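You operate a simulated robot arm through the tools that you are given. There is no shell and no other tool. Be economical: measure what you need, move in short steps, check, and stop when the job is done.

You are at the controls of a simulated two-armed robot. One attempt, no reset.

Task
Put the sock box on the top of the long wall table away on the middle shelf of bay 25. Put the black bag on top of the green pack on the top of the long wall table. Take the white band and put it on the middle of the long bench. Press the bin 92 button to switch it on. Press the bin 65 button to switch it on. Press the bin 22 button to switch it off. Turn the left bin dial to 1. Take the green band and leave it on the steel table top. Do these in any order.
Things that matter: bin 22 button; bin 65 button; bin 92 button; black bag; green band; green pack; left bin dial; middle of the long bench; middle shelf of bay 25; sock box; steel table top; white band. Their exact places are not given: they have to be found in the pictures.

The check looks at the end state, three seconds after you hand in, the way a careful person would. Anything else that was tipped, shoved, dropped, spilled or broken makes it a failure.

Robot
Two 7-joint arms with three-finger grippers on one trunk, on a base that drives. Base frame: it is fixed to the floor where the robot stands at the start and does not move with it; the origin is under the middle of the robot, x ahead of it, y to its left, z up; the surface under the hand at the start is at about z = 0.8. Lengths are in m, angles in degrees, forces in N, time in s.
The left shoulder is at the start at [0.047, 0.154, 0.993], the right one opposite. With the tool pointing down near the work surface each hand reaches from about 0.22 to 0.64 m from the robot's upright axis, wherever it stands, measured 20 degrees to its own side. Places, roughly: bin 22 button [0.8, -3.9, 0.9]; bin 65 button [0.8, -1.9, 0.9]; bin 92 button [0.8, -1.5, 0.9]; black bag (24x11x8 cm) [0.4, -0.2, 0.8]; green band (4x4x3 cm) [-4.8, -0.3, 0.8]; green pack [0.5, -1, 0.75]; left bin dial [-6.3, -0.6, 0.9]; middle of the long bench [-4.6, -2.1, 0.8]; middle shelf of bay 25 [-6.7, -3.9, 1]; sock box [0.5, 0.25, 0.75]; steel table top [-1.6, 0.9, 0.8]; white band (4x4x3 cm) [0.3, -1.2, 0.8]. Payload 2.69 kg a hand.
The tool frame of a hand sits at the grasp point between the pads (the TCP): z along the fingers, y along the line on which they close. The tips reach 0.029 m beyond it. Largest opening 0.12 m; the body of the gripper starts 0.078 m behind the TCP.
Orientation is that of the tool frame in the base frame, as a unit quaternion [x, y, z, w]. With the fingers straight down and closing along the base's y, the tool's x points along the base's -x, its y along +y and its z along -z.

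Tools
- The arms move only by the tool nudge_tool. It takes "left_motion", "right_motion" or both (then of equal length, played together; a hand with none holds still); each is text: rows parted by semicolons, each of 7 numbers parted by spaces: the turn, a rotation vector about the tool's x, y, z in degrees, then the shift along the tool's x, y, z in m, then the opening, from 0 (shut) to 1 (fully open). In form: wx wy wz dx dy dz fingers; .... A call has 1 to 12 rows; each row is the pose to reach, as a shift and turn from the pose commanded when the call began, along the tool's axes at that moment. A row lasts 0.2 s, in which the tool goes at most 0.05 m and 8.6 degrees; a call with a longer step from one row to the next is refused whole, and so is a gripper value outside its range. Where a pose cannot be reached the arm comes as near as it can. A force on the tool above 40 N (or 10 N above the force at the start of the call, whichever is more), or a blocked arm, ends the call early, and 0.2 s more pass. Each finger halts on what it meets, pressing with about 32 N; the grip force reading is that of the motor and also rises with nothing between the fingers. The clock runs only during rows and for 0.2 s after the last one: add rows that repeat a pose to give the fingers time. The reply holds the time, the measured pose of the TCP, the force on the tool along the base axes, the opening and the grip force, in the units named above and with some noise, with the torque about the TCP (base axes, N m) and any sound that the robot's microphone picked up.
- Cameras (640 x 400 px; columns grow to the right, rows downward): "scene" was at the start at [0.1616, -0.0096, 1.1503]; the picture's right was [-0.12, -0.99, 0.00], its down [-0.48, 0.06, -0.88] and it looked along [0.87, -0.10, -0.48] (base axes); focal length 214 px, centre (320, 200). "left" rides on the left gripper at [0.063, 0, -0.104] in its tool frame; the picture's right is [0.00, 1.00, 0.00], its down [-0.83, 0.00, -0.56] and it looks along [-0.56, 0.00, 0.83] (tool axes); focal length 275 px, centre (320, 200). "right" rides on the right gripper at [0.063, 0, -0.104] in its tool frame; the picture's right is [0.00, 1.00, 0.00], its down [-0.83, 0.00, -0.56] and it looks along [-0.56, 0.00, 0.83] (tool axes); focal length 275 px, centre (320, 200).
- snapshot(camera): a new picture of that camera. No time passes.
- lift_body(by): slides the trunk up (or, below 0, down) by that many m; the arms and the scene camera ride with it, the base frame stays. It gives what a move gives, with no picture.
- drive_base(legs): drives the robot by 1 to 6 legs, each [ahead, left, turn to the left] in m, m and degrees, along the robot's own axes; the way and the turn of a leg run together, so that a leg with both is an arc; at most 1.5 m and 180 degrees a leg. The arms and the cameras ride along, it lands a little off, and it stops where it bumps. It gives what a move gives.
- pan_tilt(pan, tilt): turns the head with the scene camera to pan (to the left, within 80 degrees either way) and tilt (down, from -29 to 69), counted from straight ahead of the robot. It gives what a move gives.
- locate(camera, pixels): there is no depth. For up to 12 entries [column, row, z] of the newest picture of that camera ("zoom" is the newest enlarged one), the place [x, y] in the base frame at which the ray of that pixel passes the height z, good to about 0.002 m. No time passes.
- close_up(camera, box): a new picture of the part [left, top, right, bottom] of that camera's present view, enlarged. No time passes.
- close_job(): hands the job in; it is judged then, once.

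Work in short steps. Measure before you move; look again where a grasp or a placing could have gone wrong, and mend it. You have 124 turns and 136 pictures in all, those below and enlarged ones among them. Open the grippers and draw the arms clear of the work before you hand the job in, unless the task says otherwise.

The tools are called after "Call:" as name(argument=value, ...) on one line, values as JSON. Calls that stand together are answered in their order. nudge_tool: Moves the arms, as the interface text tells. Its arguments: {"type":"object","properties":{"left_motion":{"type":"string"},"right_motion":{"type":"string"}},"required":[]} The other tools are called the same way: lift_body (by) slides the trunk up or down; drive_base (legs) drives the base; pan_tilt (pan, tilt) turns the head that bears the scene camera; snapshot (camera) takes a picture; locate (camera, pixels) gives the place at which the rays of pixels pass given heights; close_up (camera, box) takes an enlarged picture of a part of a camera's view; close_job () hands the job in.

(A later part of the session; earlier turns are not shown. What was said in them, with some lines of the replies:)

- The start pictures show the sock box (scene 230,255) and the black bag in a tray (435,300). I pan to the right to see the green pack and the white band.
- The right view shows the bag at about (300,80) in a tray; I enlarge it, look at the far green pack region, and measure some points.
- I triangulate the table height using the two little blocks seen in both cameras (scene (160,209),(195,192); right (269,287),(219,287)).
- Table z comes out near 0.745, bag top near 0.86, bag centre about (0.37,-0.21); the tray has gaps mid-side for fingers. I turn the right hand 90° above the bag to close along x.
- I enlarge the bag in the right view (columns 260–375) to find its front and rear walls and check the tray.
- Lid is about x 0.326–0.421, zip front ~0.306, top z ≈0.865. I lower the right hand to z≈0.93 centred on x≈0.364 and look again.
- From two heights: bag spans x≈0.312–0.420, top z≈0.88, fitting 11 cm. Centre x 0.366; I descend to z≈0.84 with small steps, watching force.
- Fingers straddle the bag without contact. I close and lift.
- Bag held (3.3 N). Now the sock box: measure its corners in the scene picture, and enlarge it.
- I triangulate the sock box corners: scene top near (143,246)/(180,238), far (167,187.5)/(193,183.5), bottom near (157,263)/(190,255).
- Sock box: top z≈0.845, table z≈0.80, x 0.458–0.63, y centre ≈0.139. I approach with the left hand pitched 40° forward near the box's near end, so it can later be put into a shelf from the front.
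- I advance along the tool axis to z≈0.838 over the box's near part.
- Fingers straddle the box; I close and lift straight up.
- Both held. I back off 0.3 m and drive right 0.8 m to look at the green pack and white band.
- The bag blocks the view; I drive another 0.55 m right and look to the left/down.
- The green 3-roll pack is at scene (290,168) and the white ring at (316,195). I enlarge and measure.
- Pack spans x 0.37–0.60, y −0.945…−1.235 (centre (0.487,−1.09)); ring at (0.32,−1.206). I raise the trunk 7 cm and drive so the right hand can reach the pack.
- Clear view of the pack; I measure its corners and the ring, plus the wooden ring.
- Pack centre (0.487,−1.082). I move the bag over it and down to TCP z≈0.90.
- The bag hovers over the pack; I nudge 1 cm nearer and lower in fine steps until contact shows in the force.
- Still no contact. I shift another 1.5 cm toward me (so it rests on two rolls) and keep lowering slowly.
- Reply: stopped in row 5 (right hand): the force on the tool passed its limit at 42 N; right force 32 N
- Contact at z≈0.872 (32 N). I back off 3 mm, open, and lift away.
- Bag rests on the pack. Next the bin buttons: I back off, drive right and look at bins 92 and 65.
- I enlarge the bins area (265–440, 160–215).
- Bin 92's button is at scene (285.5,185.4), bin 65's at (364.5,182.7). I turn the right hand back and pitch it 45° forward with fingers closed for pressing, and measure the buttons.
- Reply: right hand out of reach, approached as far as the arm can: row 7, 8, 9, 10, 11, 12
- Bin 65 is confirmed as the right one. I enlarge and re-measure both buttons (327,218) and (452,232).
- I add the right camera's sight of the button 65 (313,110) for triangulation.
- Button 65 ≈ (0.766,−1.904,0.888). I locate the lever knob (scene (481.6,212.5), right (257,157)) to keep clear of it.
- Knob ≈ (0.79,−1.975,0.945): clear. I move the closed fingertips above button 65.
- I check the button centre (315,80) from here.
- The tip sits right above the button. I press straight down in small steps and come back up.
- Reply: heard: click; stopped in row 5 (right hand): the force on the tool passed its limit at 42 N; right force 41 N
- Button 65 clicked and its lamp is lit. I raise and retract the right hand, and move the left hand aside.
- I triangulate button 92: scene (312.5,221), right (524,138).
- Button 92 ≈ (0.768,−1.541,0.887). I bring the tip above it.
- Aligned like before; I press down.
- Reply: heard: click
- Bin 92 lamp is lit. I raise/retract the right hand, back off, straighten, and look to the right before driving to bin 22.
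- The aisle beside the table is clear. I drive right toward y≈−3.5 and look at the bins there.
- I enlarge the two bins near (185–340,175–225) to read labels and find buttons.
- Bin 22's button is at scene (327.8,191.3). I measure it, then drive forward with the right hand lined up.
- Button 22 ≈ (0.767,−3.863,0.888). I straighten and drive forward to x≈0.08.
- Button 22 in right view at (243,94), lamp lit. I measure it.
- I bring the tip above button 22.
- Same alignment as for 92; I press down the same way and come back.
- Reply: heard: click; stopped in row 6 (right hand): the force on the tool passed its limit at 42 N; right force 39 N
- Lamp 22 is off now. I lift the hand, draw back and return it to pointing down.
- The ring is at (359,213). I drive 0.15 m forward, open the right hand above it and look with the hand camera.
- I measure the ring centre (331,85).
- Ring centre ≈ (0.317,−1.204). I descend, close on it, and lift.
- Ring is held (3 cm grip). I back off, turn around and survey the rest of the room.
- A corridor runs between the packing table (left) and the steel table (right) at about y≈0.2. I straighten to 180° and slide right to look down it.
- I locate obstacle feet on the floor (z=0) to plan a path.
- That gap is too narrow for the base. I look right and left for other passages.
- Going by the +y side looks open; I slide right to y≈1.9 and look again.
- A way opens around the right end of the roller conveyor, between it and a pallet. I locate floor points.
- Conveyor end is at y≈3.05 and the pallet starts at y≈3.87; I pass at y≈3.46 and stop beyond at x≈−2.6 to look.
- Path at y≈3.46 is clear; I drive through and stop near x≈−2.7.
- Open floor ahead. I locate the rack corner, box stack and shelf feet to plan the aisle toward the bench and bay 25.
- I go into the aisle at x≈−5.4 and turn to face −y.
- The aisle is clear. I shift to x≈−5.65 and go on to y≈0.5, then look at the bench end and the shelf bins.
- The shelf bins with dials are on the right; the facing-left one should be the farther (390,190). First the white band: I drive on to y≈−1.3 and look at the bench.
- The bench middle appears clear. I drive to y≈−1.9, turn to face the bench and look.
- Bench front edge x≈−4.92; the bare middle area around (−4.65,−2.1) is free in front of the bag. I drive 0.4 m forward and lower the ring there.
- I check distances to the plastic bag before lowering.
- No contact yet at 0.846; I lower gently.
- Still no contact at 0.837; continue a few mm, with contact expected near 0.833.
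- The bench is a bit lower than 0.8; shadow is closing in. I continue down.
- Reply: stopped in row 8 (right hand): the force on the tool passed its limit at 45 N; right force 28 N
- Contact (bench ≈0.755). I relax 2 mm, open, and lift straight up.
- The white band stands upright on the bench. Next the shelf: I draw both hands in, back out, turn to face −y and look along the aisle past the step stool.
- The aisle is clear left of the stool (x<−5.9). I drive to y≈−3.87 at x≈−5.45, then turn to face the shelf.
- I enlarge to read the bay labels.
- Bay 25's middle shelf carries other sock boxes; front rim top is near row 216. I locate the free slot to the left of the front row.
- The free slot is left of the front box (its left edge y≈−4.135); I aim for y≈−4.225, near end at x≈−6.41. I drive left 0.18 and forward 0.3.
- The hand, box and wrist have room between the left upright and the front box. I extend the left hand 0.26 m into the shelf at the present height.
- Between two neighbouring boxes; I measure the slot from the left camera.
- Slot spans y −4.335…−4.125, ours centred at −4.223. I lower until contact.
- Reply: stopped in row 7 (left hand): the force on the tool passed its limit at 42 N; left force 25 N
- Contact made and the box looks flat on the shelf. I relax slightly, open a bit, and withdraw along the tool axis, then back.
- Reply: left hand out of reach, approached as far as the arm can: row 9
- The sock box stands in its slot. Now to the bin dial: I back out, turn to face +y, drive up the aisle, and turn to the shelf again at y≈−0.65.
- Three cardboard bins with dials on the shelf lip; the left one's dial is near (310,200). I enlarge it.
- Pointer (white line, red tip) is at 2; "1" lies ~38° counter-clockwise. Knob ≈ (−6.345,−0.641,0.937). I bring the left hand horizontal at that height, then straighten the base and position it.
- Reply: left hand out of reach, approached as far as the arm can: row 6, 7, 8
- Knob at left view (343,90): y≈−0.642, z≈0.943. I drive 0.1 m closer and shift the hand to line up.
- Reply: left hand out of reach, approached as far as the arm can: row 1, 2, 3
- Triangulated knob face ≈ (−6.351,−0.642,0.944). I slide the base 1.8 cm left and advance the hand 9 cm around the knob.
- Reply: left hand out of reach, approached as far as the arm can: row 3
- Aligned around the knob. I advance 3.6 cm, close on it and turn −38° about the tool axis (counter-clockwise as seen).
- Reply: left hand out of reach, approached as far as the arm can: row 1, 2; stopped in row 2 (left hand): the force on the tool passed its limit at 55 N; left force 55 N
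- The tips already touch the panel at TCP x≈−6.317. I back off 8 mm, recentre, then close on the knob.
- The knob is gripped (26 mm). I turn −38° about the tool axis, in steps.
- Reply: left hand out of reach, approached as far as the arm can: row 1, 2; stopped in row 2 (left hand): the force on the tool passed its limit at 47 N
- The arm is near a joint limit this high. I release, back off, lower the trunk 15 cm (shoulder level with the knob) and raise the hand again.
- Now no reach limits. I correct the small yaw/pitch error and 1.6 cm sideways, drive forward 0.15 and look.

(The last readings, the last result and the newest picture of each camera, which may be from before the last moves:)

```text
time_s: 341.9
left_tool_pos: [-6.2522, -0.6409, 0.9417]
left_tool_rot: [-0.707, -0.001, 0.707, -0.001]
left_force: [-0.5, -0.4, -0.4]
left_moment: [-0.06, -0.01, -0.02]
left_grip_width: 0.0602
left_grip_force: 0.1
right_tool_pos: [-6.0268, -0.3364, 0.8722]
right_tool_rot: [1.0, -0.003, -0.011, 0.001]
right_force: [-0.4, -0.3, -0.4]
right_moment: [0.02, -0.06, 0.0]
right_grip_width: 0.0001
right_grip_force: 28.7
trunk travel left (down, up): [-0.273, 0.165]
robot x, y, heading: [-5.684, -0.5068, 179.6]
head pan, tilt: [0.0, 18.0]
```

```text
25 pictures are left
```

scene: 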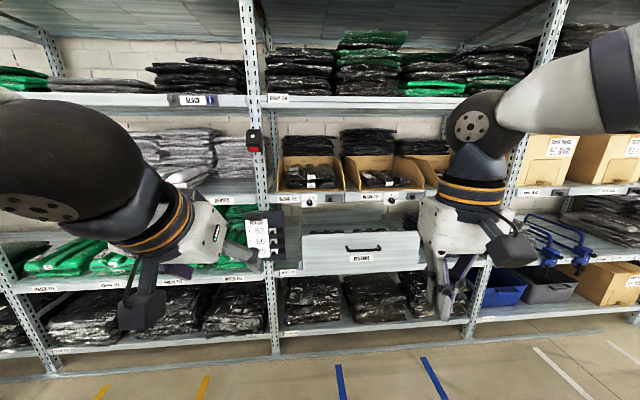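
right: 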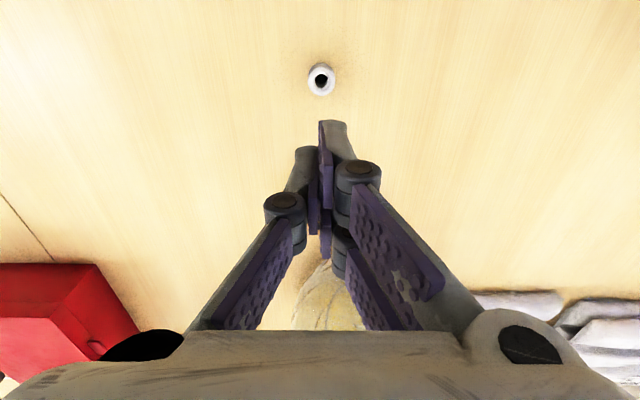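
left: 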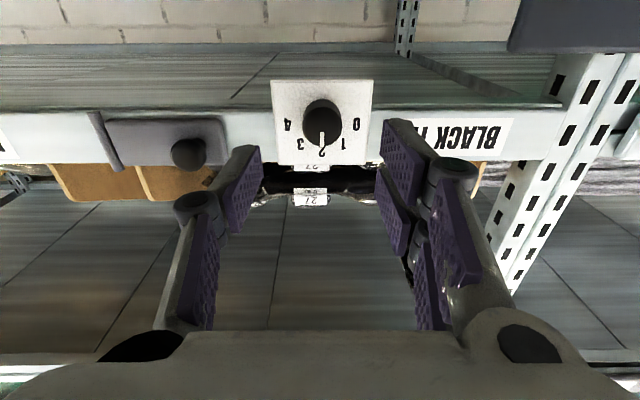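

Centred. I advance 5.5 cm, close on the knob and turn −39°.

Call:
nudge_tool(left_motion="0 0 0 0 0 0.03 0.45; 0 0 0 0 0 0.055 0.4; 0 0 0 0 0 0.055 0.2; 0 0 0 0 0 0.055 0; 0 0 0 0 0 0.055 0; 0 0 -8 0 0 0.055 0; 0 0 -16 0 0 0.055 0; 0 0 -24 0 0 0.055 0; 0 0 -32 0 0 0.055 0; 0 0 -39 0 0 0.055 0; 0 0 -39 0 0 0.055 0")

Call:
snapshot(camera="left")

```text
time_s: 344.3
left_tool_pos: [-6.307, -0.6438, 0.9415]
left_tool_rot: [-0.666, -0.238, 0.667, 0.236]
left_force: [9.8, -15.5, -5.6]
left_moment: [-0.02, 0.13, 0.75]
left_grip_width: 0.0263
left_grip_force: 44.7
right_tool_pos: [-6.0256, -0.3362, 0.8722]
right_tool_rot: [1.0, -0.003, -0.012, 0.0]
right_force: [-1.2, 0.8, 0.1]
right_moment: [-0.01, 0.0, 0.0]
right_grip_width: 0.0
right_grip_force: 28.8
trunk travel left (down, up): [-0.273, 0.165]
robot x, y, heading: [-5.6845, -0.5083, 179.9]
head pan, tilt: [0.0, 18.0]
```

```text
24 pictures are left
```

left: 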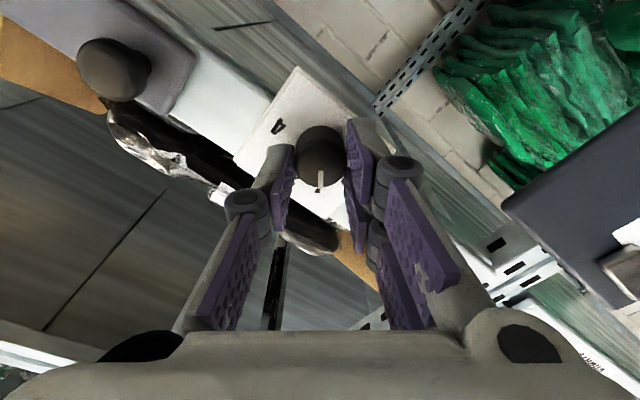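

The knob turned with the hand. I release, back off and turn the hand back to verify.

Call:
nudge_tool(left_motion="0 0 0 0 0 0 0.3; 0 0 0 0 0 0 0.5; 0 0 0 0 0 0 0.5; 0 0 0 0 0 -0.03 0.5; 0 0 0 0 0 -0.06 0.5; 0 0 8 0 0 -0.08 0.5; 0 0 16 0 0 -0.08 0.5; 0 0 24 0 0 -0.08 0.5; 0 0 32 0 0 -0.08 0.5; 0 0 39 0 0 -0.08 0.5; 0 0 39 0 0 -0.08 0.5")

Call:
close_up(camera="left", box=[240, 40, 400, 180])

```text
time_s: 346.7
left_tool_pos: [-6.2271, -0.6421, 0.9415]
left_tool_rot: [-0.707, -0.001, 0.707, -0.002]
left_force: [-0.4, -0.6, 0.4]
left_moment: [-0.03, -0.02, -0.03]
left_grip_width: 0.0602
left_grip_force: 0.1
right_tool_pos: [-6.0267, -0.3369, 0.8725]
right_tool_rot: [1.0, -0.002, -0.012, 0.002]
right_force: [-0.1, 0.2, -0.2]
right_moment: [-0.01, 0.04, -0.02]
right_grip_width: 0.0001
right_grip_force: 28.5
trunk travel left (down, up): [-0.273, 0.165]
robot x, y, heading: [-5.686, -0.5109, 179.7]
head pan, tilt: [0.0, 18.0]
```

```text
2.86 times, centred on (320, 110) of left
```

zoom: 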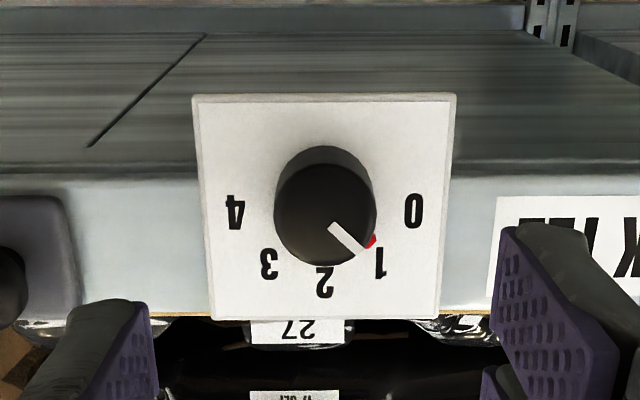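

The dial now points to 1. I back off, raise the trunk, turn the left hand back down, and turn round to find the green band on the bench.

Call:
drive_base(legs=[[-0.25, 0, 0]])

Call:
lift_body(by=0.15)

Call:
nudge_tool(left_motion="0 8 0 0 0 -0.01 0.5; 0 16 0 0 0 -0.02 0.5; 0 24 0 0 0 -0.03 0.5; 0 32 0 0 0 -0.04 0.5; 0 40 0 0 0 -0.05 0.5; 0 48 0 0 0 -0.06 0.5; 0 56 0 0 0 -0.07 0.5; 0 64 0 0 0 -0.08 0.3; 0 72 0 0 0 -0.09 0; 0 80 0 0 0 -0.1 0; 0 88 0 0 0 -0.1 0")

Call:
drive_base(legs=[[0, 0, 160]])

Call:
pan_tilt(pan=10, tilt=28)

Call:
snapshot(camera="scene")

```text
time_s: 348.5
left_tool_pos: [-5.9819, -0.6416, 0.9418]
left_tool_rot: [-0.707, -0.001, 0.707, -0.001]
left_force: [-0.3, 0.3, -0.6]
left_moment: [0.02, -0.02, 0.02]
left_grip_width: 0.0598
left_grip_force: 0.0
right_tool_pos: [-5.7801, -0.3359, 0.8721]
right_tool_rot: [1.0, -0.004, -0.011, 0.002]
right_force: [0.9, 0.2, 0.1]
right_moment: [-0.01, 0.01, 0.01]
right_grip_width: 0.0
right_grip_force: 28.1
trunk travel left (down, up): [-0.273, 0.165]
robot x, y, heading: [-5.4382, -0.5111, 179.5]
head pan, tilt: [0.0, 18.0]
```

```text
time_s: 350.3
left_tool_pos: [-5.9829, -0.6412, 1.0911]
left_tool_rot: [0.708, 0.001, -0.707, 0.001]
left_force: [0.9, 0.8, -0.4]
left_moment: [0.0, 0.03, 0.01]
left_grip_width: 0.06
left_grip_force: 0.1
right_tool_pos: [-5.7823, -0.336, 1.0226]
right_tool_rot: [1.0, -0.005, -0.011, 0.002]
right_force: [0.0, 1.3, -0.8]
right_moment: [-0.02, -0.02, -0.05]
right_grip_width: 0.0
right_grip_force: 28.7
trunk travel left (down, up): [-0.423, 0.015]
robot x, y, heading: [-5.4355, -0.5064, 179.8]
head pan, tilt: [0.0, 18.0]
```

```text
time_s: 352.7
left_tool_pos: [-5.8821, -0.6402, 1.0907]
left_tool_rot: [1.0, 0.0, -0.017, 0.001]
left_force: [-0.3, -0.3, 0.3]
left_moment: [-0.01, -0.02, 0.01]
left_grip_width: 0.0001
left_grip_force: 28.7
right_tool_pos: [-5.7814, -0.3363, 1.0221]
right_tool_rot: [1.0, -0.003, -0.011, 0.002]
right_force: [-0.1, -0.5, 0.2]
right_moment: [0.03, 0.02, 0.0]
right_grip_width: 0.0002
right_grip_force: 29.0
trunk travel left (down, up): [-0.423, 0.015]
robot x, y, heading: [-5.4356, -0.5066, 179.6]
head pan, tilt: [0.0, 18.0]
```

```text
time_s: 359.6
left_tool_pos: [-4.9753, -0.5477, 1.0917]
left_tool_rot: [0.186, 0.982, -0.003, 0.018]
left_force: [0.4, 0.4, 0.2]
left_moment: [-0.01, 0.01, 0.02]
left_grip_width: 0.0001
left_grip_force: 28.7
right_tool_pos: [-5.1813, -0.7952, 1.0219]
right_tool_rot: [0.19, 0.982, -0.001, 0.012]
right_force: [0.0, 0.0, 0.6]
right_moment: [0.01, 0.02, -0.02]
right_grip_width: 0.0
right_grip_force: 28.5
trunk travel left (down, up): [-0.423, 0.015]
robot x, y, heading: [-5.4377, -0.507, -21.8]
head pan, tilt: [0.0, 18.0]
```

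```text
time_s: 360.3
left_tool_pos: [-4.975, -0.5483, 1.0918]
left_tool_rot: [0.186, 0.982, -0.004, 0.017]
left_force: [0.4, 0.2, 0.6]
left_moment: [0.01, 0.0, -0.01]
left_grip_width: 0.0
left_grip_force: 28.4
right_tool_pos: [-5.1813, -0.7959, 1.0234]
right_tool_rot: [0.19, 0.982, -0.003, 0.012]
right_force: [-0.9, -0.5, 0.2]
right_moment: [-0.02, -0.01, -0.02]
right_grip_width: 0.0003
right_grip_force: 28.3
trunk travel left (down, up): [-0.423, 0.015]
robot x, y, heading: [-5.4371, -0.5051, -21.7]
head pan, tilt: [10.0, 28.0]
```

```text
22 pictures are left
```

scene: 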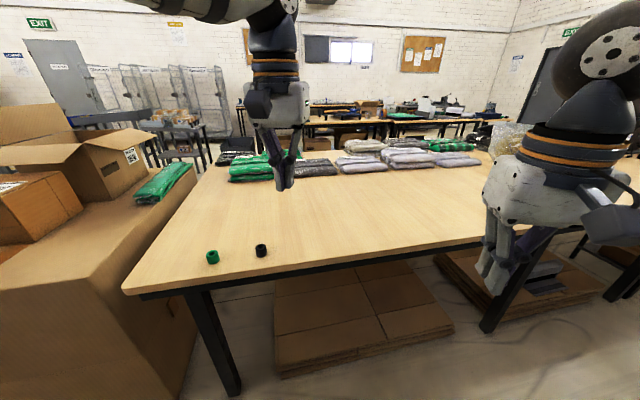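

The green band is at (213,257) next to a black one at (261,250). I measure them.

Call:
locate(camera="scene", pixels=[[213, 262, 0.757], [213, 252, 0.795], [261, 255, 0.757], [125, 292, 0.757], [300, 268, 0.757]])

```text
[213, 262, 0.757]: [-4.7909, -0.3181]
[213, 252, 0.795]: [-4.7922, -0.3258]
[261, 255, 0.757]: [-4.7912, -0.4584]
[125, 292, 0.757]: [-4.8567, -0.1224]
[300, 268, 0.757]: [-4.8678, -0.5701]
```

Green band ≈ (−4.791,−0.322). I straighten to face the bench with the left hand in line.

Call:
drive_base(legs=[[0, 0, 21.8], [0.1, 0.04, 0]])

Call:
nudge_tool(left_motion="0 0 0 0 0 0.03 0.4; 0 0 0 0 0 0.06 0.7; 0 0 0 0 0 0.1 0.7; 0 0 0 0 0 0.14 0.7; 0 0 0 0 0 0.14 0.7")

Call:
snapshot(camera="left")

```text
time_s: 362.6
left_tool_pos: [-4.8962, -0.3337, 1.0919]
left_tool_rot: [-0.005, 1.0, 0.0, 0.017]
left_force: [0.3, -0.6, -0.2]
left_moment: [-0.04, 0.0, 0.0]
left_grip_width: 0.0
left_grip_force: 28.5
right_tool_pos: [-4.9949, -0.6394, 1.0222]
right_tool_rot: [0.0, 1.0, 0.001, 0.012]
right_force: [0.0, 0.6, 0.4]
right_moment: [-0.02, 0.04, 0.03]
right_grip_width: 0.0
right_grip_force: 28.0
trunk travel left (down, up): [-0.423, 0.015]
robot x, y, heading: [-5.3397, -0.4684, 0.3]
head pan, tilt: [10.0, 28.0]
```

```text
time_s: 363.8
left_tool_pos: [-4.8929, -0.3335, 0.951]
left_tool_rot: [-0.005, 1.0, 0.0, 0.019]
left_force: [-0.3, -0.3, 0.1]
left_moment: [-0.04, -0.03, 0.02]
left_grip_width: 0.084
left_grip_force: 0.1
right_tool_pos: [-4.9943, -0.6397, 1.0227]
right_tool_rot: [0.001, 1.0, 0.002, 0.012]
right_force: [0.6, 0.1, 0.0]
right_moment: [-0.01, 0.0, 0.0]
right_grip_width: 0.0
right_grip_force: 28.1
trunk travel left (down, up): [-0.423, 0.015]
robot x, y, heading: [-5.3397, -0.4693, 0.2]
head pan, tilt: [10.0, 28.0]
```

```text
21 pictures are left
```

left: 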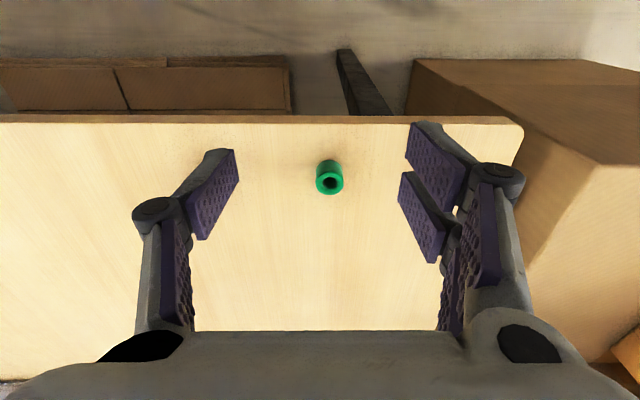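

I measure the ring's top (329,184).

Call:
locate(camera="left", pixels=[[329, 184, 0.797], [330, 168, 0.757], [316, 184, 0.797], [343, 184, 0.797]])

```text
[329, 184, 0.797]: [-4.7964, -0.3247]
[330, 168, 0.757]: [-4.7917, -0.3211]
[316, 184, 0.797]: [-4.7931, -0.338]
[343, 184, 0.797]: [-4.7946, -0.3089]
```

Centre ≈ (−4.795,−0.323). I move over it, descend to z≈0.792, close and lift.

Call:
nudge_tool(left_motion="0 0 0 -0.045 0.005 0.02 0.7; 0 0 0 -0.092 0.01 0.04 0.7; 0 0 0 -0.092 0.01 0.085 0.7; 0 0 0 -0.092 0.01 0.125 0.7; 0 0 0 -0.092 0.01 0.15 0.7; 0 0 0 -0.092 0.01 0.162 0.7; 0 0 0 -0.092 0.01 0.162 0.35; 0 0 0 -0.092 0.01 0.162 0; 0 0 0 -0.092 0.01 0.162 0; 0 0 0 -0.092 0.01 0.13 0; 0 0 0 -0.092 0.01 0.08 0; 0 0 0 -0.092 0.01 0.03 0")

Call:
snapshot(camera="left")

```text
refused: row 2 steps farther than a row can; nothing moved
```

```text
20 pictures are left
```

left: 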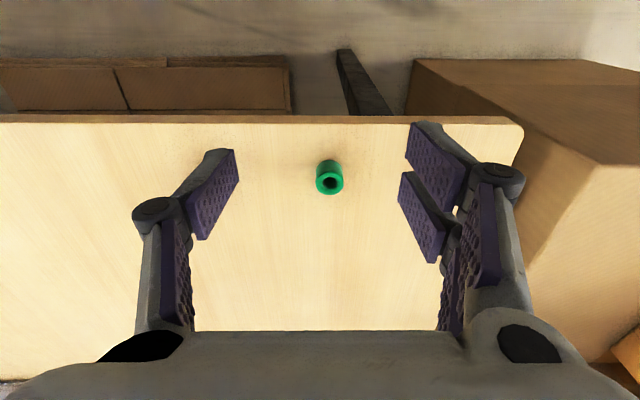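

The step was slightly too long; I split it.

Call:
nudge_tool(left_motion="0 0 0 -0.045 0.005 0.01 0.7; 0 0 0 -0.092 0.01 0.02 0.7; 0 0 0 -0.092 0.01 0.067 0.7; 0 0 0 -0.092 0.01 0.11 0.7; 0 0 0 -0.092 0.01 0.145 0.7; 0 0 0 -0.092 0.01 0.162 0.7; 0 0 0 -0.092 0.01 0.162 0.35; 0 0 0 -0.092 0.01 0.162 0; 0 0 0 -0.092 0.01 0.162 0; 0 0 0 -0.092 0.01 0.13 0; 0 0 0 -0.092 0.01 0.08 0; 0 0 0 -0.092 0.01 0.03 0")

Call:
snapshot(camera="left")

```text
time_s: 366.4
left_tool_pos: [-4.8005, -0.323, 0.9264]
left_tool_rot: [-0.004, 1.0, 0.0, 0.019]
left_force: [-0.1, 0.3, -0.7]
left_moment: [0.03, -0.04, -0.02]
left_grip_width: 0.0301
left_grip_force: 31.4
right_tool_pos: [-4.9946, -0.6398, 1.0225]
right_tool_rot: [0.0, 1.0, 0.003, 0.013]
right_force: [-0.8, -0.2, 0.2]
right_moment: [0.02, -0.02, 0.0]
right_grip_width: 0.0002
right_grip_force: 28.6
trunk travel left (down, up): [-0.423, 0.015]
robot x, y, heading: [-5.3425, -0.4717, 0.0]
head pan, tilt: [10.0, 28.0]
```

```text
19 pictures are left
```

left: 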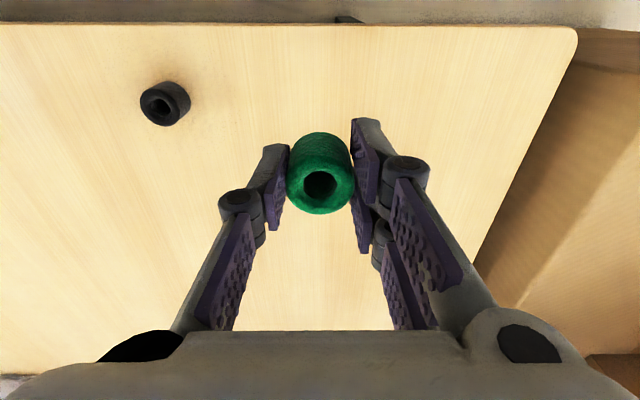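

The green band is held. I lift it, and drive back up the aisle the way I came.

Call:
nudge_tool(left_motion="0 0 0 0 0 -0.05 0; 0 0 0 0 0 -0.1 0; 0 0 0 0.03 0 -0.13 0; 0 0 0 0.06 0 -0.15 0")

Call:
drive_base(legs=[[-0.3, 0, 0], [0, 0, 90], [1.2, 0, 0], [1.2, 0, 0], [0, 0, -90]])

Call:
pan_tilt(pan=15, tilt=15)

Call:
snapshot(camera="scene")

```text
time_s: 367.4
left_tool_pos: [-4.8663, -0.3236, 1.0737]
left_tool_rot: [-0.005, 1.0, 0.0, 0.018]
left_force: [0.1, 0.1, 0.7]
left_moment: [-0.02, 0.0, -0.02]
left_grip_width: 0.0303
left_grip_force: 32.5
right_tool_pos: [-4.9952, -0.6386, 1.0221]
right_tool_rot: [0.0, 1.0, 0.001, 0.012]
right_force: [-0.3, 0.1, 0.3]
right_moment: [0.0, -0.02, 0.0]
right_grip_width: 0.0
right_grip_force: 28.8
trunk travel left (down, up): [-0.423, 0.015]
robot x, y, heading: [-5.3394, -0.4681, 0.0]
head pan, tilt: [10.0, 28.0]
```

```text
time_s: 388.5
left_tool_pos: [-5.1476, 2.082, 1.0742]
left_tool_rot: [0.0, 1.0, 0.0, 0.018]
left_force: [-0.5, -0.5, 1.0]
left_moment: [0.0, 0.05, -0.01]
left_grip_width: 0.0303
left_grip_force: 32.5
right_tool_pos: [-5.2799, 1.7681, 1.022]
right_tool_rot: [0.005, 1.0, 0.002, 0.012]
right_force: [-0.2, 0.0, -0.6]
right_moment: [-0.01, 0.0, 0.03]
right_grip_width: 0.0001
right_grip_force: 29.2
trunk travel left (down, up): [-0.423, 0.015]
robot x, y, heading: [-5.6276, 1.9436, -0.5]
head pan, tilt: [10.0, 28.0]
```

```text
time_s: 389.3
left_tool_pos: [-5.1465, 2.0817, 1.0738]
left_tool_rot: [0.0, 1.0, 0.0, 0.018]
left_force: [0.3, -0.5, 0.0]
left_moment: [0.01, 0.04, -0.02]
left_grip_width: 0.0302
left_grip_force: 31.8
right_tool_pos: [-5.2802, 1.7672, 1.0225]
right_tool_rot: [0.006, 1.0, 0.002, 0.013]
right_force: [-0.8, 0.2, 0.4]
right_moment: [-0.04, 0.03, -0.03]
right_grip_width: 0.0001
right_grip_force: 28.7
trunk travel left (down, up): [-0.423, 0.015]
robot x, y, heading: [-5.6232, 1.944, -0.3]
head pan, tilt: [15.0, 15.0]
```

```text
18 pictures are left
```

scene: 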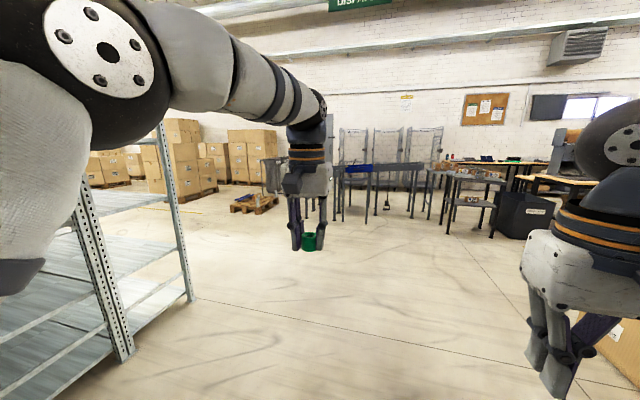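

Ahead is open; I locate the rack feet on the left and table feet ahead.

Call:
locate(camera="scene", pixels=[[128, 360, 0], [190, 302, 0], [232, 212, 0], [278, 203, 0], [345, 220, 0], [490, 235, 0]])

Call:
drive_base(legs=[[0.75, -0.1, 0], [1.0, 0.1, 0], [0.6, 0.7, 0], [0.55, 0.78, 0]])

Call:
pan_tilt(pan=0, tilt=18)

Call:
snapshot(camera="scene")

```text
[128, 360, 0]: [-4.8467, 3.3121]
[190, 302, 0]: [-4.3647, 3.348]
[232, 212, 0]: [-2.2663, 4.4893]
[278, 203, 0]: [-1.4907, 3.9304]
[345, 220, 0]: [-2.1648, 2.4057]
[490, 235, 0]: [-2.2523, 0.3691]
```

```text
time_s: 409.5
left_tool_pos: [-2.2112, 3.4975, 1.0734]
left_tool_rot: [0.011, 1.0, -0.001, 0.018]
left_force: [0.5, 0.7, 0.7]
left_moment: [-0.05, -0.03, 0.01]
left_grip_width: 0.0303
left_grip_force: 32.1
right_tool_pos: [-2.3531, 3.187, 1.0217]
right_tool_rot: [0.017, 1.0, 0.001, 0.012]
right_force: [-0.3, 0.1, 0.7]
right_moment: [0.0, -0.01, 0.01]
right_grip_width: 0.0
right_grip_force: 28.7
trunk travel left (down, up): [-0.423, 0.015]
robot x, y, heading: [-2.6911, 3.3658, -1.7]
head pan, tilt: [15.0, 15.0]
```

```text
time_s: 410.2
left_tool_pos: [-2.2113, 3.4963, 1.0728]
left_tool_rot: [0.011, 1.0, 0.0, 0.018]
left_force: [0.7, 0.2, -0.4]
left_moment: [-0.04, 0.01, -0.01]
left_grip_width: 0.0304
left_grip_force: 32.4
right_tool_pos: [-2.352, 3.1872, 1.0219]
right_tool_rot: [0.016, 1.0, 0.0, 0.012]
right_force: [-0.8, -0.7, -0.7]
right_moment: [-0.01, 0.0, -0.01]
right_grip_width: 0.0
right_grip_force: 28.7
trunk travel left (down, up): [-0.423, 0.015]
robot x, y, heading: [-2.6875, 3.3682, -1.7]
head pan, tilt: [0.0, 18.0]
```

```text
17 pictures are left
```

scene: 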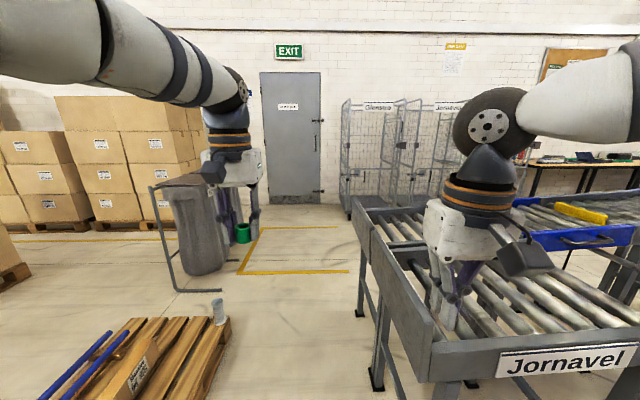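

I pass the gap at y≈3.45, then turn to face −x in the lane.

Call:
drive_base(legs=[[0, 0.08, 1.7], [1.1, 0, 0], [1.1, 0, 0], [0, 0, 179]])

Call:
drive_base(legs=[[0, 0.85, 0], [0, 0.85, 0], [0, 0.6, 0]])

Call:
pan_tilt(pan=0, tilt=22)

Call:
snapshot(camera="scene")

```text
time_s: 429.4
left_tool_pos: [-0.9595, 3.2791, 1.0727]
left_tool_rot: [1.0, 0.01, -0.019, 0.0]
left_force: [0.2, 0.1, 0.3]
left_moment: [-0.01, 0.01, 0.01]
left_grip_width: 0.0304
left_grip_force: 32.2
right_tool_pos: [-0.8329, 3.5958, 1.022]
right_tool_rot: [1.0, 0.006, -0.012, 0.001]
right_force: [-0.1, 0.9, 0.0]
right_moment: [0.02, 0.03, -0.02]
right_grip_width: 0.0
right_grip_force: 28.9
trunk travel left (down, up): [-0.423, 0.015]
robot x, y, heading: [-0.4877, 3.4288, -179.6]
head pan, tilt: [0.0, 18.0]
```

```text
time_s: 447.4
left_tool_pos: [-0.9284, 1.0035, 1.0719]
left_tool_rot: [1.0, 0.011, -0.018, 0.0]
left_force: [0.6, 0.2, -0.3]
left_moment: [0.02, 0.04, 0.01]
left_grip_width: 0.0303
left_grip_force: 32.0
right_tool_pos: [-0.8015, 1.319, 1.0224]
right_tool_rot: [1.0, 0.007, -0.012, 0.001]
right_force: [0.3, 0.3, 0.7]
right_moment: [0.03, -0.03, -0.03]
right_grip_width: 0.0001
right_grip_force: 28.2
trunk travel left (down, up): [-0.423, 0.015]
robot x, y, heading: [-0.4533, 1.16, -179.3]
head pan, tilt: [0.0, 18.0]
```

```text
time_s: 448.0
left_tool_pos: [-0.9279, 1.0041, 1.0738]
left_tool_rot: [1.0, 0.011, -0.018, 0.001]
left_force: [1.4, -0.3, -0.1]
left_moment: [-0.02, 0.02, 0.01]
left_grip_width: 0.0303
left_grip_force: 32.0
right_tool_pos: [-0.8002, 1.3191, 1.0224]
right_tool_rot: [1.0, 0.006, -0.012, 0.001]
right_force: [-0.2, 0.0, -0.3]
right_moment: [0.02, 0.0, 0.04]
right_grip_width: 0.0
right_grip_force: 28.2
trunk travel left (down, up): [-0.423, 0.015]
robot x, y, heading: [-0.4595, 1.1517, -179.0]
head pan, tilt: [0.0, 22.0]
```

```text
16 pictures are left
```

scene: 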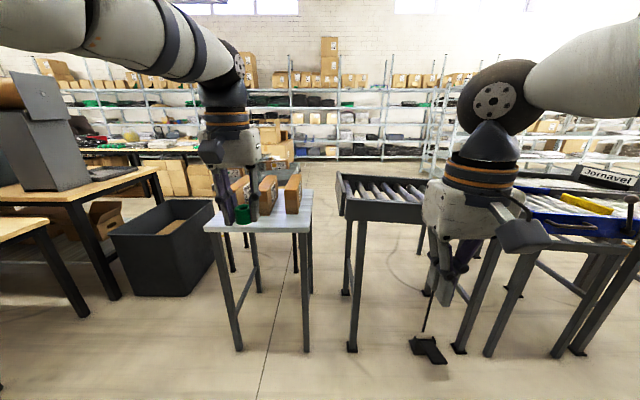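

The steel table is ahead at (205–313,190–232) with brown parcels at the back. I measure its top.

Call:
close_up(camera="scene", box=[190, 150, 350, 250])

Call:
locate(camera="scene", pixels=[[206, 229, 0.8], [308, 231, 0.8], [311, 191, 0.8], [290, 213, 0.8], [265, 214, 0.8], [240, 350, 0], [306, 350, 0], [312, 298, 0]])

```text
4.00 times, centred on (270, 200) of scene
```

zoom: 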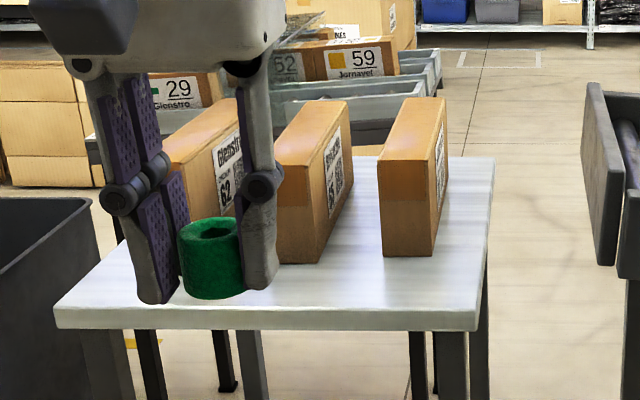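

```text
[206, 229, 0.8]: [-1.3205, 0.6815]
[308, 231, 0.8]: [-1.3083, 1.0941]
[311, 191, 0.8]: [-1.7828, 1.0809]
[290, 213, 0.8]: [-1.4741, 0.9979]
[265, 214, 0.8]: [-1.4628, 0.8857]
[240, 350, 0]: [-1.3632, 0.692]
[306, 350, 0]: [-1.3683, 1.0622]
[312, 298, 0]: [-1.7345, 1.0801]
```

Table top x −1.31…−1.78, y 0.68…1.09; the front strip is free (parcels start at x≈−1.46). I drive so the left hand is over (−1.38, 0.86).

Call:
drive_base(legs=[[0, 0.145, -0.7], [0.42, 0, 0]])

Call:
snapshot(camera="left")

```text
time_s: 452.0
left_tool_pos: [-1.3586, 0.8627, 1.0726]
left_tool_rot: [1.0, 0.003, -0.019, 0.0]
left_force: [-0.5, -1.0, -0.1]
left_moment: [-0.02, -0.04, 0.0]
left_grip_width: 0.0304
left_grip_force: 32.0
right_tool_pos: [-1.2269, 1.1763, 1.0238]
right_tool_rot: [1.0, -0.002, -0.013, 0.002]
right_force: [1.0, 0.8, -0.2]
right_moment: [0.03, 0.01, -0.01]
right_grip_width: 0.0
right_grip_force: 28.5
trunk travel left (down, up): [-0.423, 0.015]
robot x, y, heading: [-0.8848, 1.0076, 179.8]
head pan, tilt: [0.0, 22.0]
```

```text
14 pictures are left
```

left: 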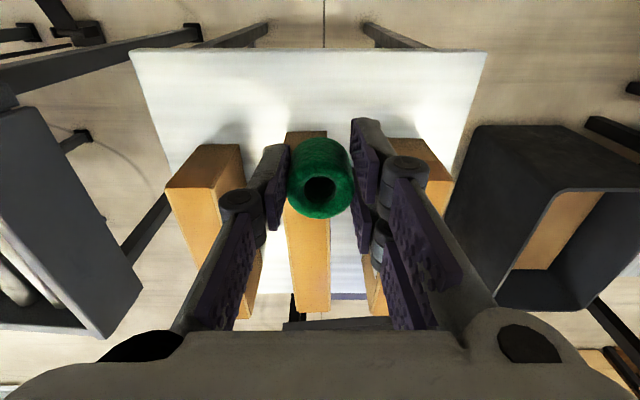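

Straight below is the free front strip. I descend to z≈0.86, then in fine steps to contact.

Call:
nudge_tool(left_motion="0 0 0 0 0 0.045 0; 0 0 0 0 0 0.09 0; 0 0 0 0 0 0.135 0; 0 0 0 0 0 0.18 0; 0 0 0 0 0 0.205 0; 0 0 0 0 0 0.215 0; 0 0 0 0 0 0.221 0; 0 0 0 0 0 0.225 0; 0 0 0 0 0 0.228 0; 0 0 0 0 0 0.231 0; 0 0 0 0 0 0.234 0; 0 0 0 0 0 0.234 0")

Call:
snapshot(camera="left")

```text
time_s: 454.6
left_tool_pos: [-1.3667, 0.8625, 0.8394]
left_tool_rot: [1.0, 0.003, -0.019, 0.0]
left_force: [0.6, -0.7, 0.8]
left_moment: [0.02, 0.0, -0.01]
left_grip_width: 0.0302
left_grip_force: 31.7
right_tool_pos: [-1.2258, 1.1777, 1.0225]
right_tool_rot: [1.0, -0.001, -0.013, 0.0]
right_force: [0.1, -0.3, -0.2]
right_moment: [-0.02, 0.01, 0.02]
right_grip_width: 0.0001
right_grip_force: 28.0
trunk travel left (down, up): [-0.423, 0.015]
robot x, y, heading: [-0.8797, 1.0048, 180.0]
head pan, tilt: [0.0, 22.0]
```

```text
13 pictures are left
```

left: 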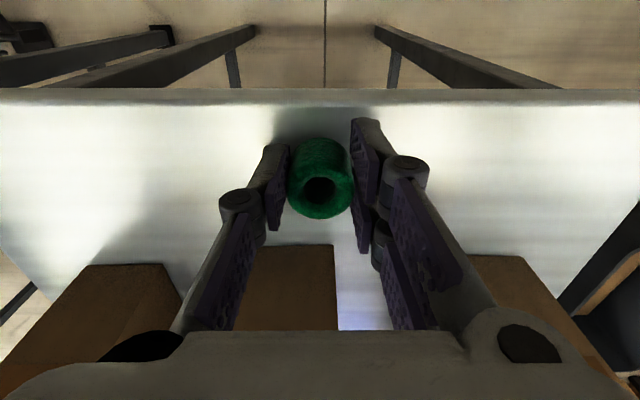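

No contact yet at 0.839; I continue down in 3 mm steps until the force stops it.

Call:
nudge_tool(left_motion="0 0 0 0 0 0.003 0; 0 0 0 0 0 0.006 0; 0 0 0 0 0 0.009 0; 0 0 0 0 0 0.012 0; 0 0 0 0 0 0.015 0; 0 0 0 0 0 0.018 0; 0 0 0 0 0 0.021 0; 0 0 0 0 0 0.024 0; 0 0 0 0 0 0.027 0; 0 0 0 0 0 0.03 0; 0 0 0 0 0 0.033 0; 0 0 0 0 0 0.036 0")

Call:
close_up(camera="left", box=[200, 70, 440, 270])

```text
time_s: 456.0
left_tool_pos: [-1.3661, 0.8619, 0.8298]
left_tool_rot: [1.0, 0.004, -0.024, 0.0]
left_force: [10.0, 0.5, 32.6]
left_moment: [-0.22, -0.33, 0.09]
left_grip_width: 0.0304
left_grip_force: 32.4
right_tool_pos: [-1.2231, 1.1767, 1.024]
right_tool_rot: [1.0, -0.002, -0.014, 0.002]
right_force: [0.6, -0.7, 0.2]
right_moment: [0.06, 0.01, 0.02]
right_grip_width: 0.0
right_grip_force: 28.6
trunk travel left (down, up): [-0.423, 0.015]
robot x, y, heading: [-0.8824, 1.0047, 180.2]
head pan, tilt: [0.0, 22.0]
stopped in row 6 (left hand): the force on the tool passed its limit at 51 N (the readings are from after the stop); the commanded pose is now the measured one
```

```text
2.00 times, centred on (320, 170) of left
```

zoom: 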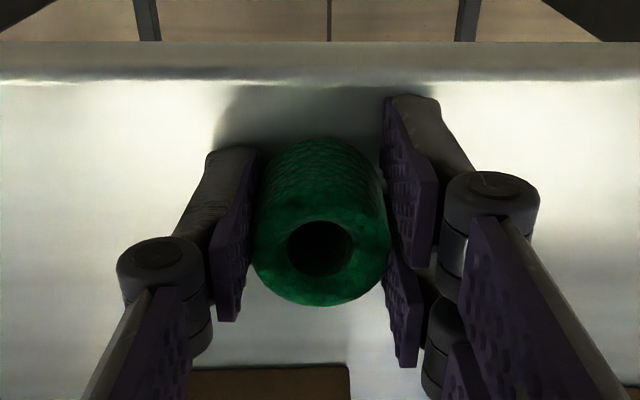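

Contact on the table (z≈0.80). I relax 2 mm, open, lift and draw back.

Call:
nudge_tool(left_motion="0 0 0 0 0 -0.002 0; 0 0 0 0 0 -0.002 0.3; 0 0 0 0 0 -0.002 0.5; 0 0 0 0 0 -0.002 0.6; 0 0 0 0 0 -0.02 0.6; 0 0 0 0 0 -0.06 0.6; 0 0 0 0 0 -0.11 0.6; 0 0 0 0 0 -0.16 0.6; 0 0 0 0 0 -0.21 0.6; 0 0 0 0.04 0 -0.23 0.6; 0 0 0 0.08 0 -0.24 0.6")

Call:
drive_base(legs=[[-0.4, 0, 0]])

Call:
snapshot(camera="scene")

```text
time_s: 458.4
left_tool_pos: [-1.2777, 0.8615, 1.0623]
left_tool_rot: [1.0, 0.004, -0.022, -0.001]
left_force: [0.2, -0.1, -0.3]
left_moment: [0.01, 0.01, 0.0]
left_grip_width: 0.072
left_grip_force: 0.0
right_tool_pos: [-1.2265, 1.1746, 1.023]
right_tool_rot: [1.0, -0.002, -0.012, 0.001]
right_force: [0.4, 0.1, 0.5]
right_moment: [0.06, 0.01, -0.04]
right_grip_width: 0.0001
right_grip_force: 28.2
trunk travel left (down, up): [-0.423, 0.015]
robot x, y, heading: [-0.8827, 1.004, 179.7]
head pan, tilt: [0.0, 22.0]
```

```text
time_s: 460.9
left_tool_pos: [-0.8759, 0.8631, 1.0624]
left_tool_rot: [1.0, 0.003, -0.021, 0.0]
left_force: [-0.3, -0.2, 0.1]
left_moment: [-0.05, -0.01, 0.01]
left_grip_width: 0.0719
left_grip_force: 0.1
right_tool_pos: [-0.8241, 1.1764, 1.0217]
right_tool_rot: [1.0, -0.001, -0.012, 0.001]
right_force: [-0.1, 0.1, -0.4]
right_moment: [0.02, 0.02, 0.0]
right_grip_width: 0.0
right_grip_force: 28.6
trunk travel left (down, up): [-0.423, 0.015]
robot x, y, heading: [-0.4798, 1.0048, 180.0]
head pan, tilt: [0.0, 22.0]
```

```text
11 pictures are left
```

scene: 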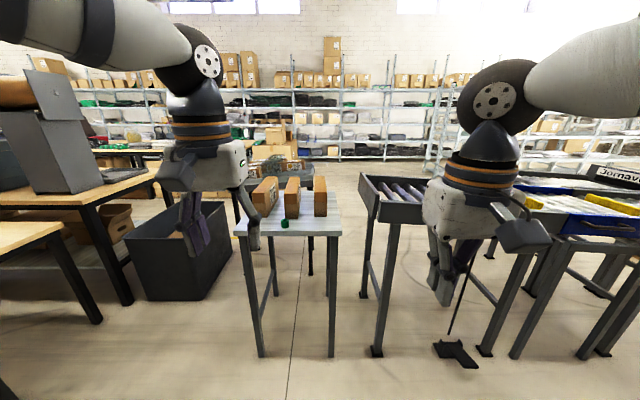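

The green band stands on the steel table. I open both grippers, clear of everything, and check the band close up.

Call:
nudge_tool(right_motion="0 0 0 0 0 0 0.5; 0 0 0 0 0 0 1; 0 0 0 0 0 0 1; 0 0 0 0 0 0 1", left_motion="0 0 0 0 0 0 0.8; 0 0 0 0 0 0 1; 0 0 0 0 0 0 1; 0 0 0 0 0 0 1")

Call:
close_up(camera="scene", box=[225, 160, 365, 260])

```text
time_s: 461.9
left_tool_pos: [-0.8764, 0.8632, 1.0611]
left_tool_rot: [1.0, 0.003, -0.021, 0.001]
left_force: [1.1, -0.3, 0.7]
left_moment: [0.0, -0.04, 0.01]
left_grip_width: 0.1199
left_grip_force: 0.2
right_tool_pos: [-0.8235, 1.1757, 1.0215]
right_tool_rot: [1.0, -0.001, -0.012, 0.0]
right_force: [1.1, -0.4, 0.1]
right_moment: [-0.02, 0.01, 0.01]
right_grip_width: 0.1203
right_grip_force: 0.1
trunk travel left (down, up): [-0.423, 0.015]
robot x, y, heading: [-0.4791, 1.0068, 180.0]
head pan, tilt: [0.0, 22.0]
```

```text
4.00 times, centred on (295, 210) of scene
```

zoom: 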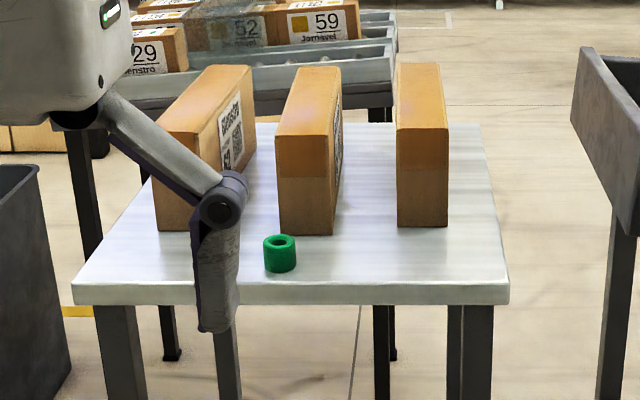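

All eight jobs are done and the arms are clear with open grippers; I hand in.

Call:
close_job()

```text
The job is handed in.
```

I did all eight tasks and handed the job in. Each was checked in the pictures as I finished it.

- **Sock box:** it stands on the middle shelf of bay 25, in the front row between two other sock boxes.
- **Black bag:** it rests on top of the green pack on the long wall table.
- **White band:** it stands upright on the long bench, in the clear middle area. I placed it by the given coordinates, because the bench has a seam and its exact middle was not marked.
- **Bins 92 and 65:** both buttons clicked and their lamps are lit.
- **Bin 22:** the button clicked and its lamp went off.
- **Left bin dial:** it now points to 1.
- **Green band:** it stands upright on the steel table top, at the front edge clear of the parcels.

I saw nothing tipped, dropped or shoved along the way. I did not go back for a last look at every spot before handing in.
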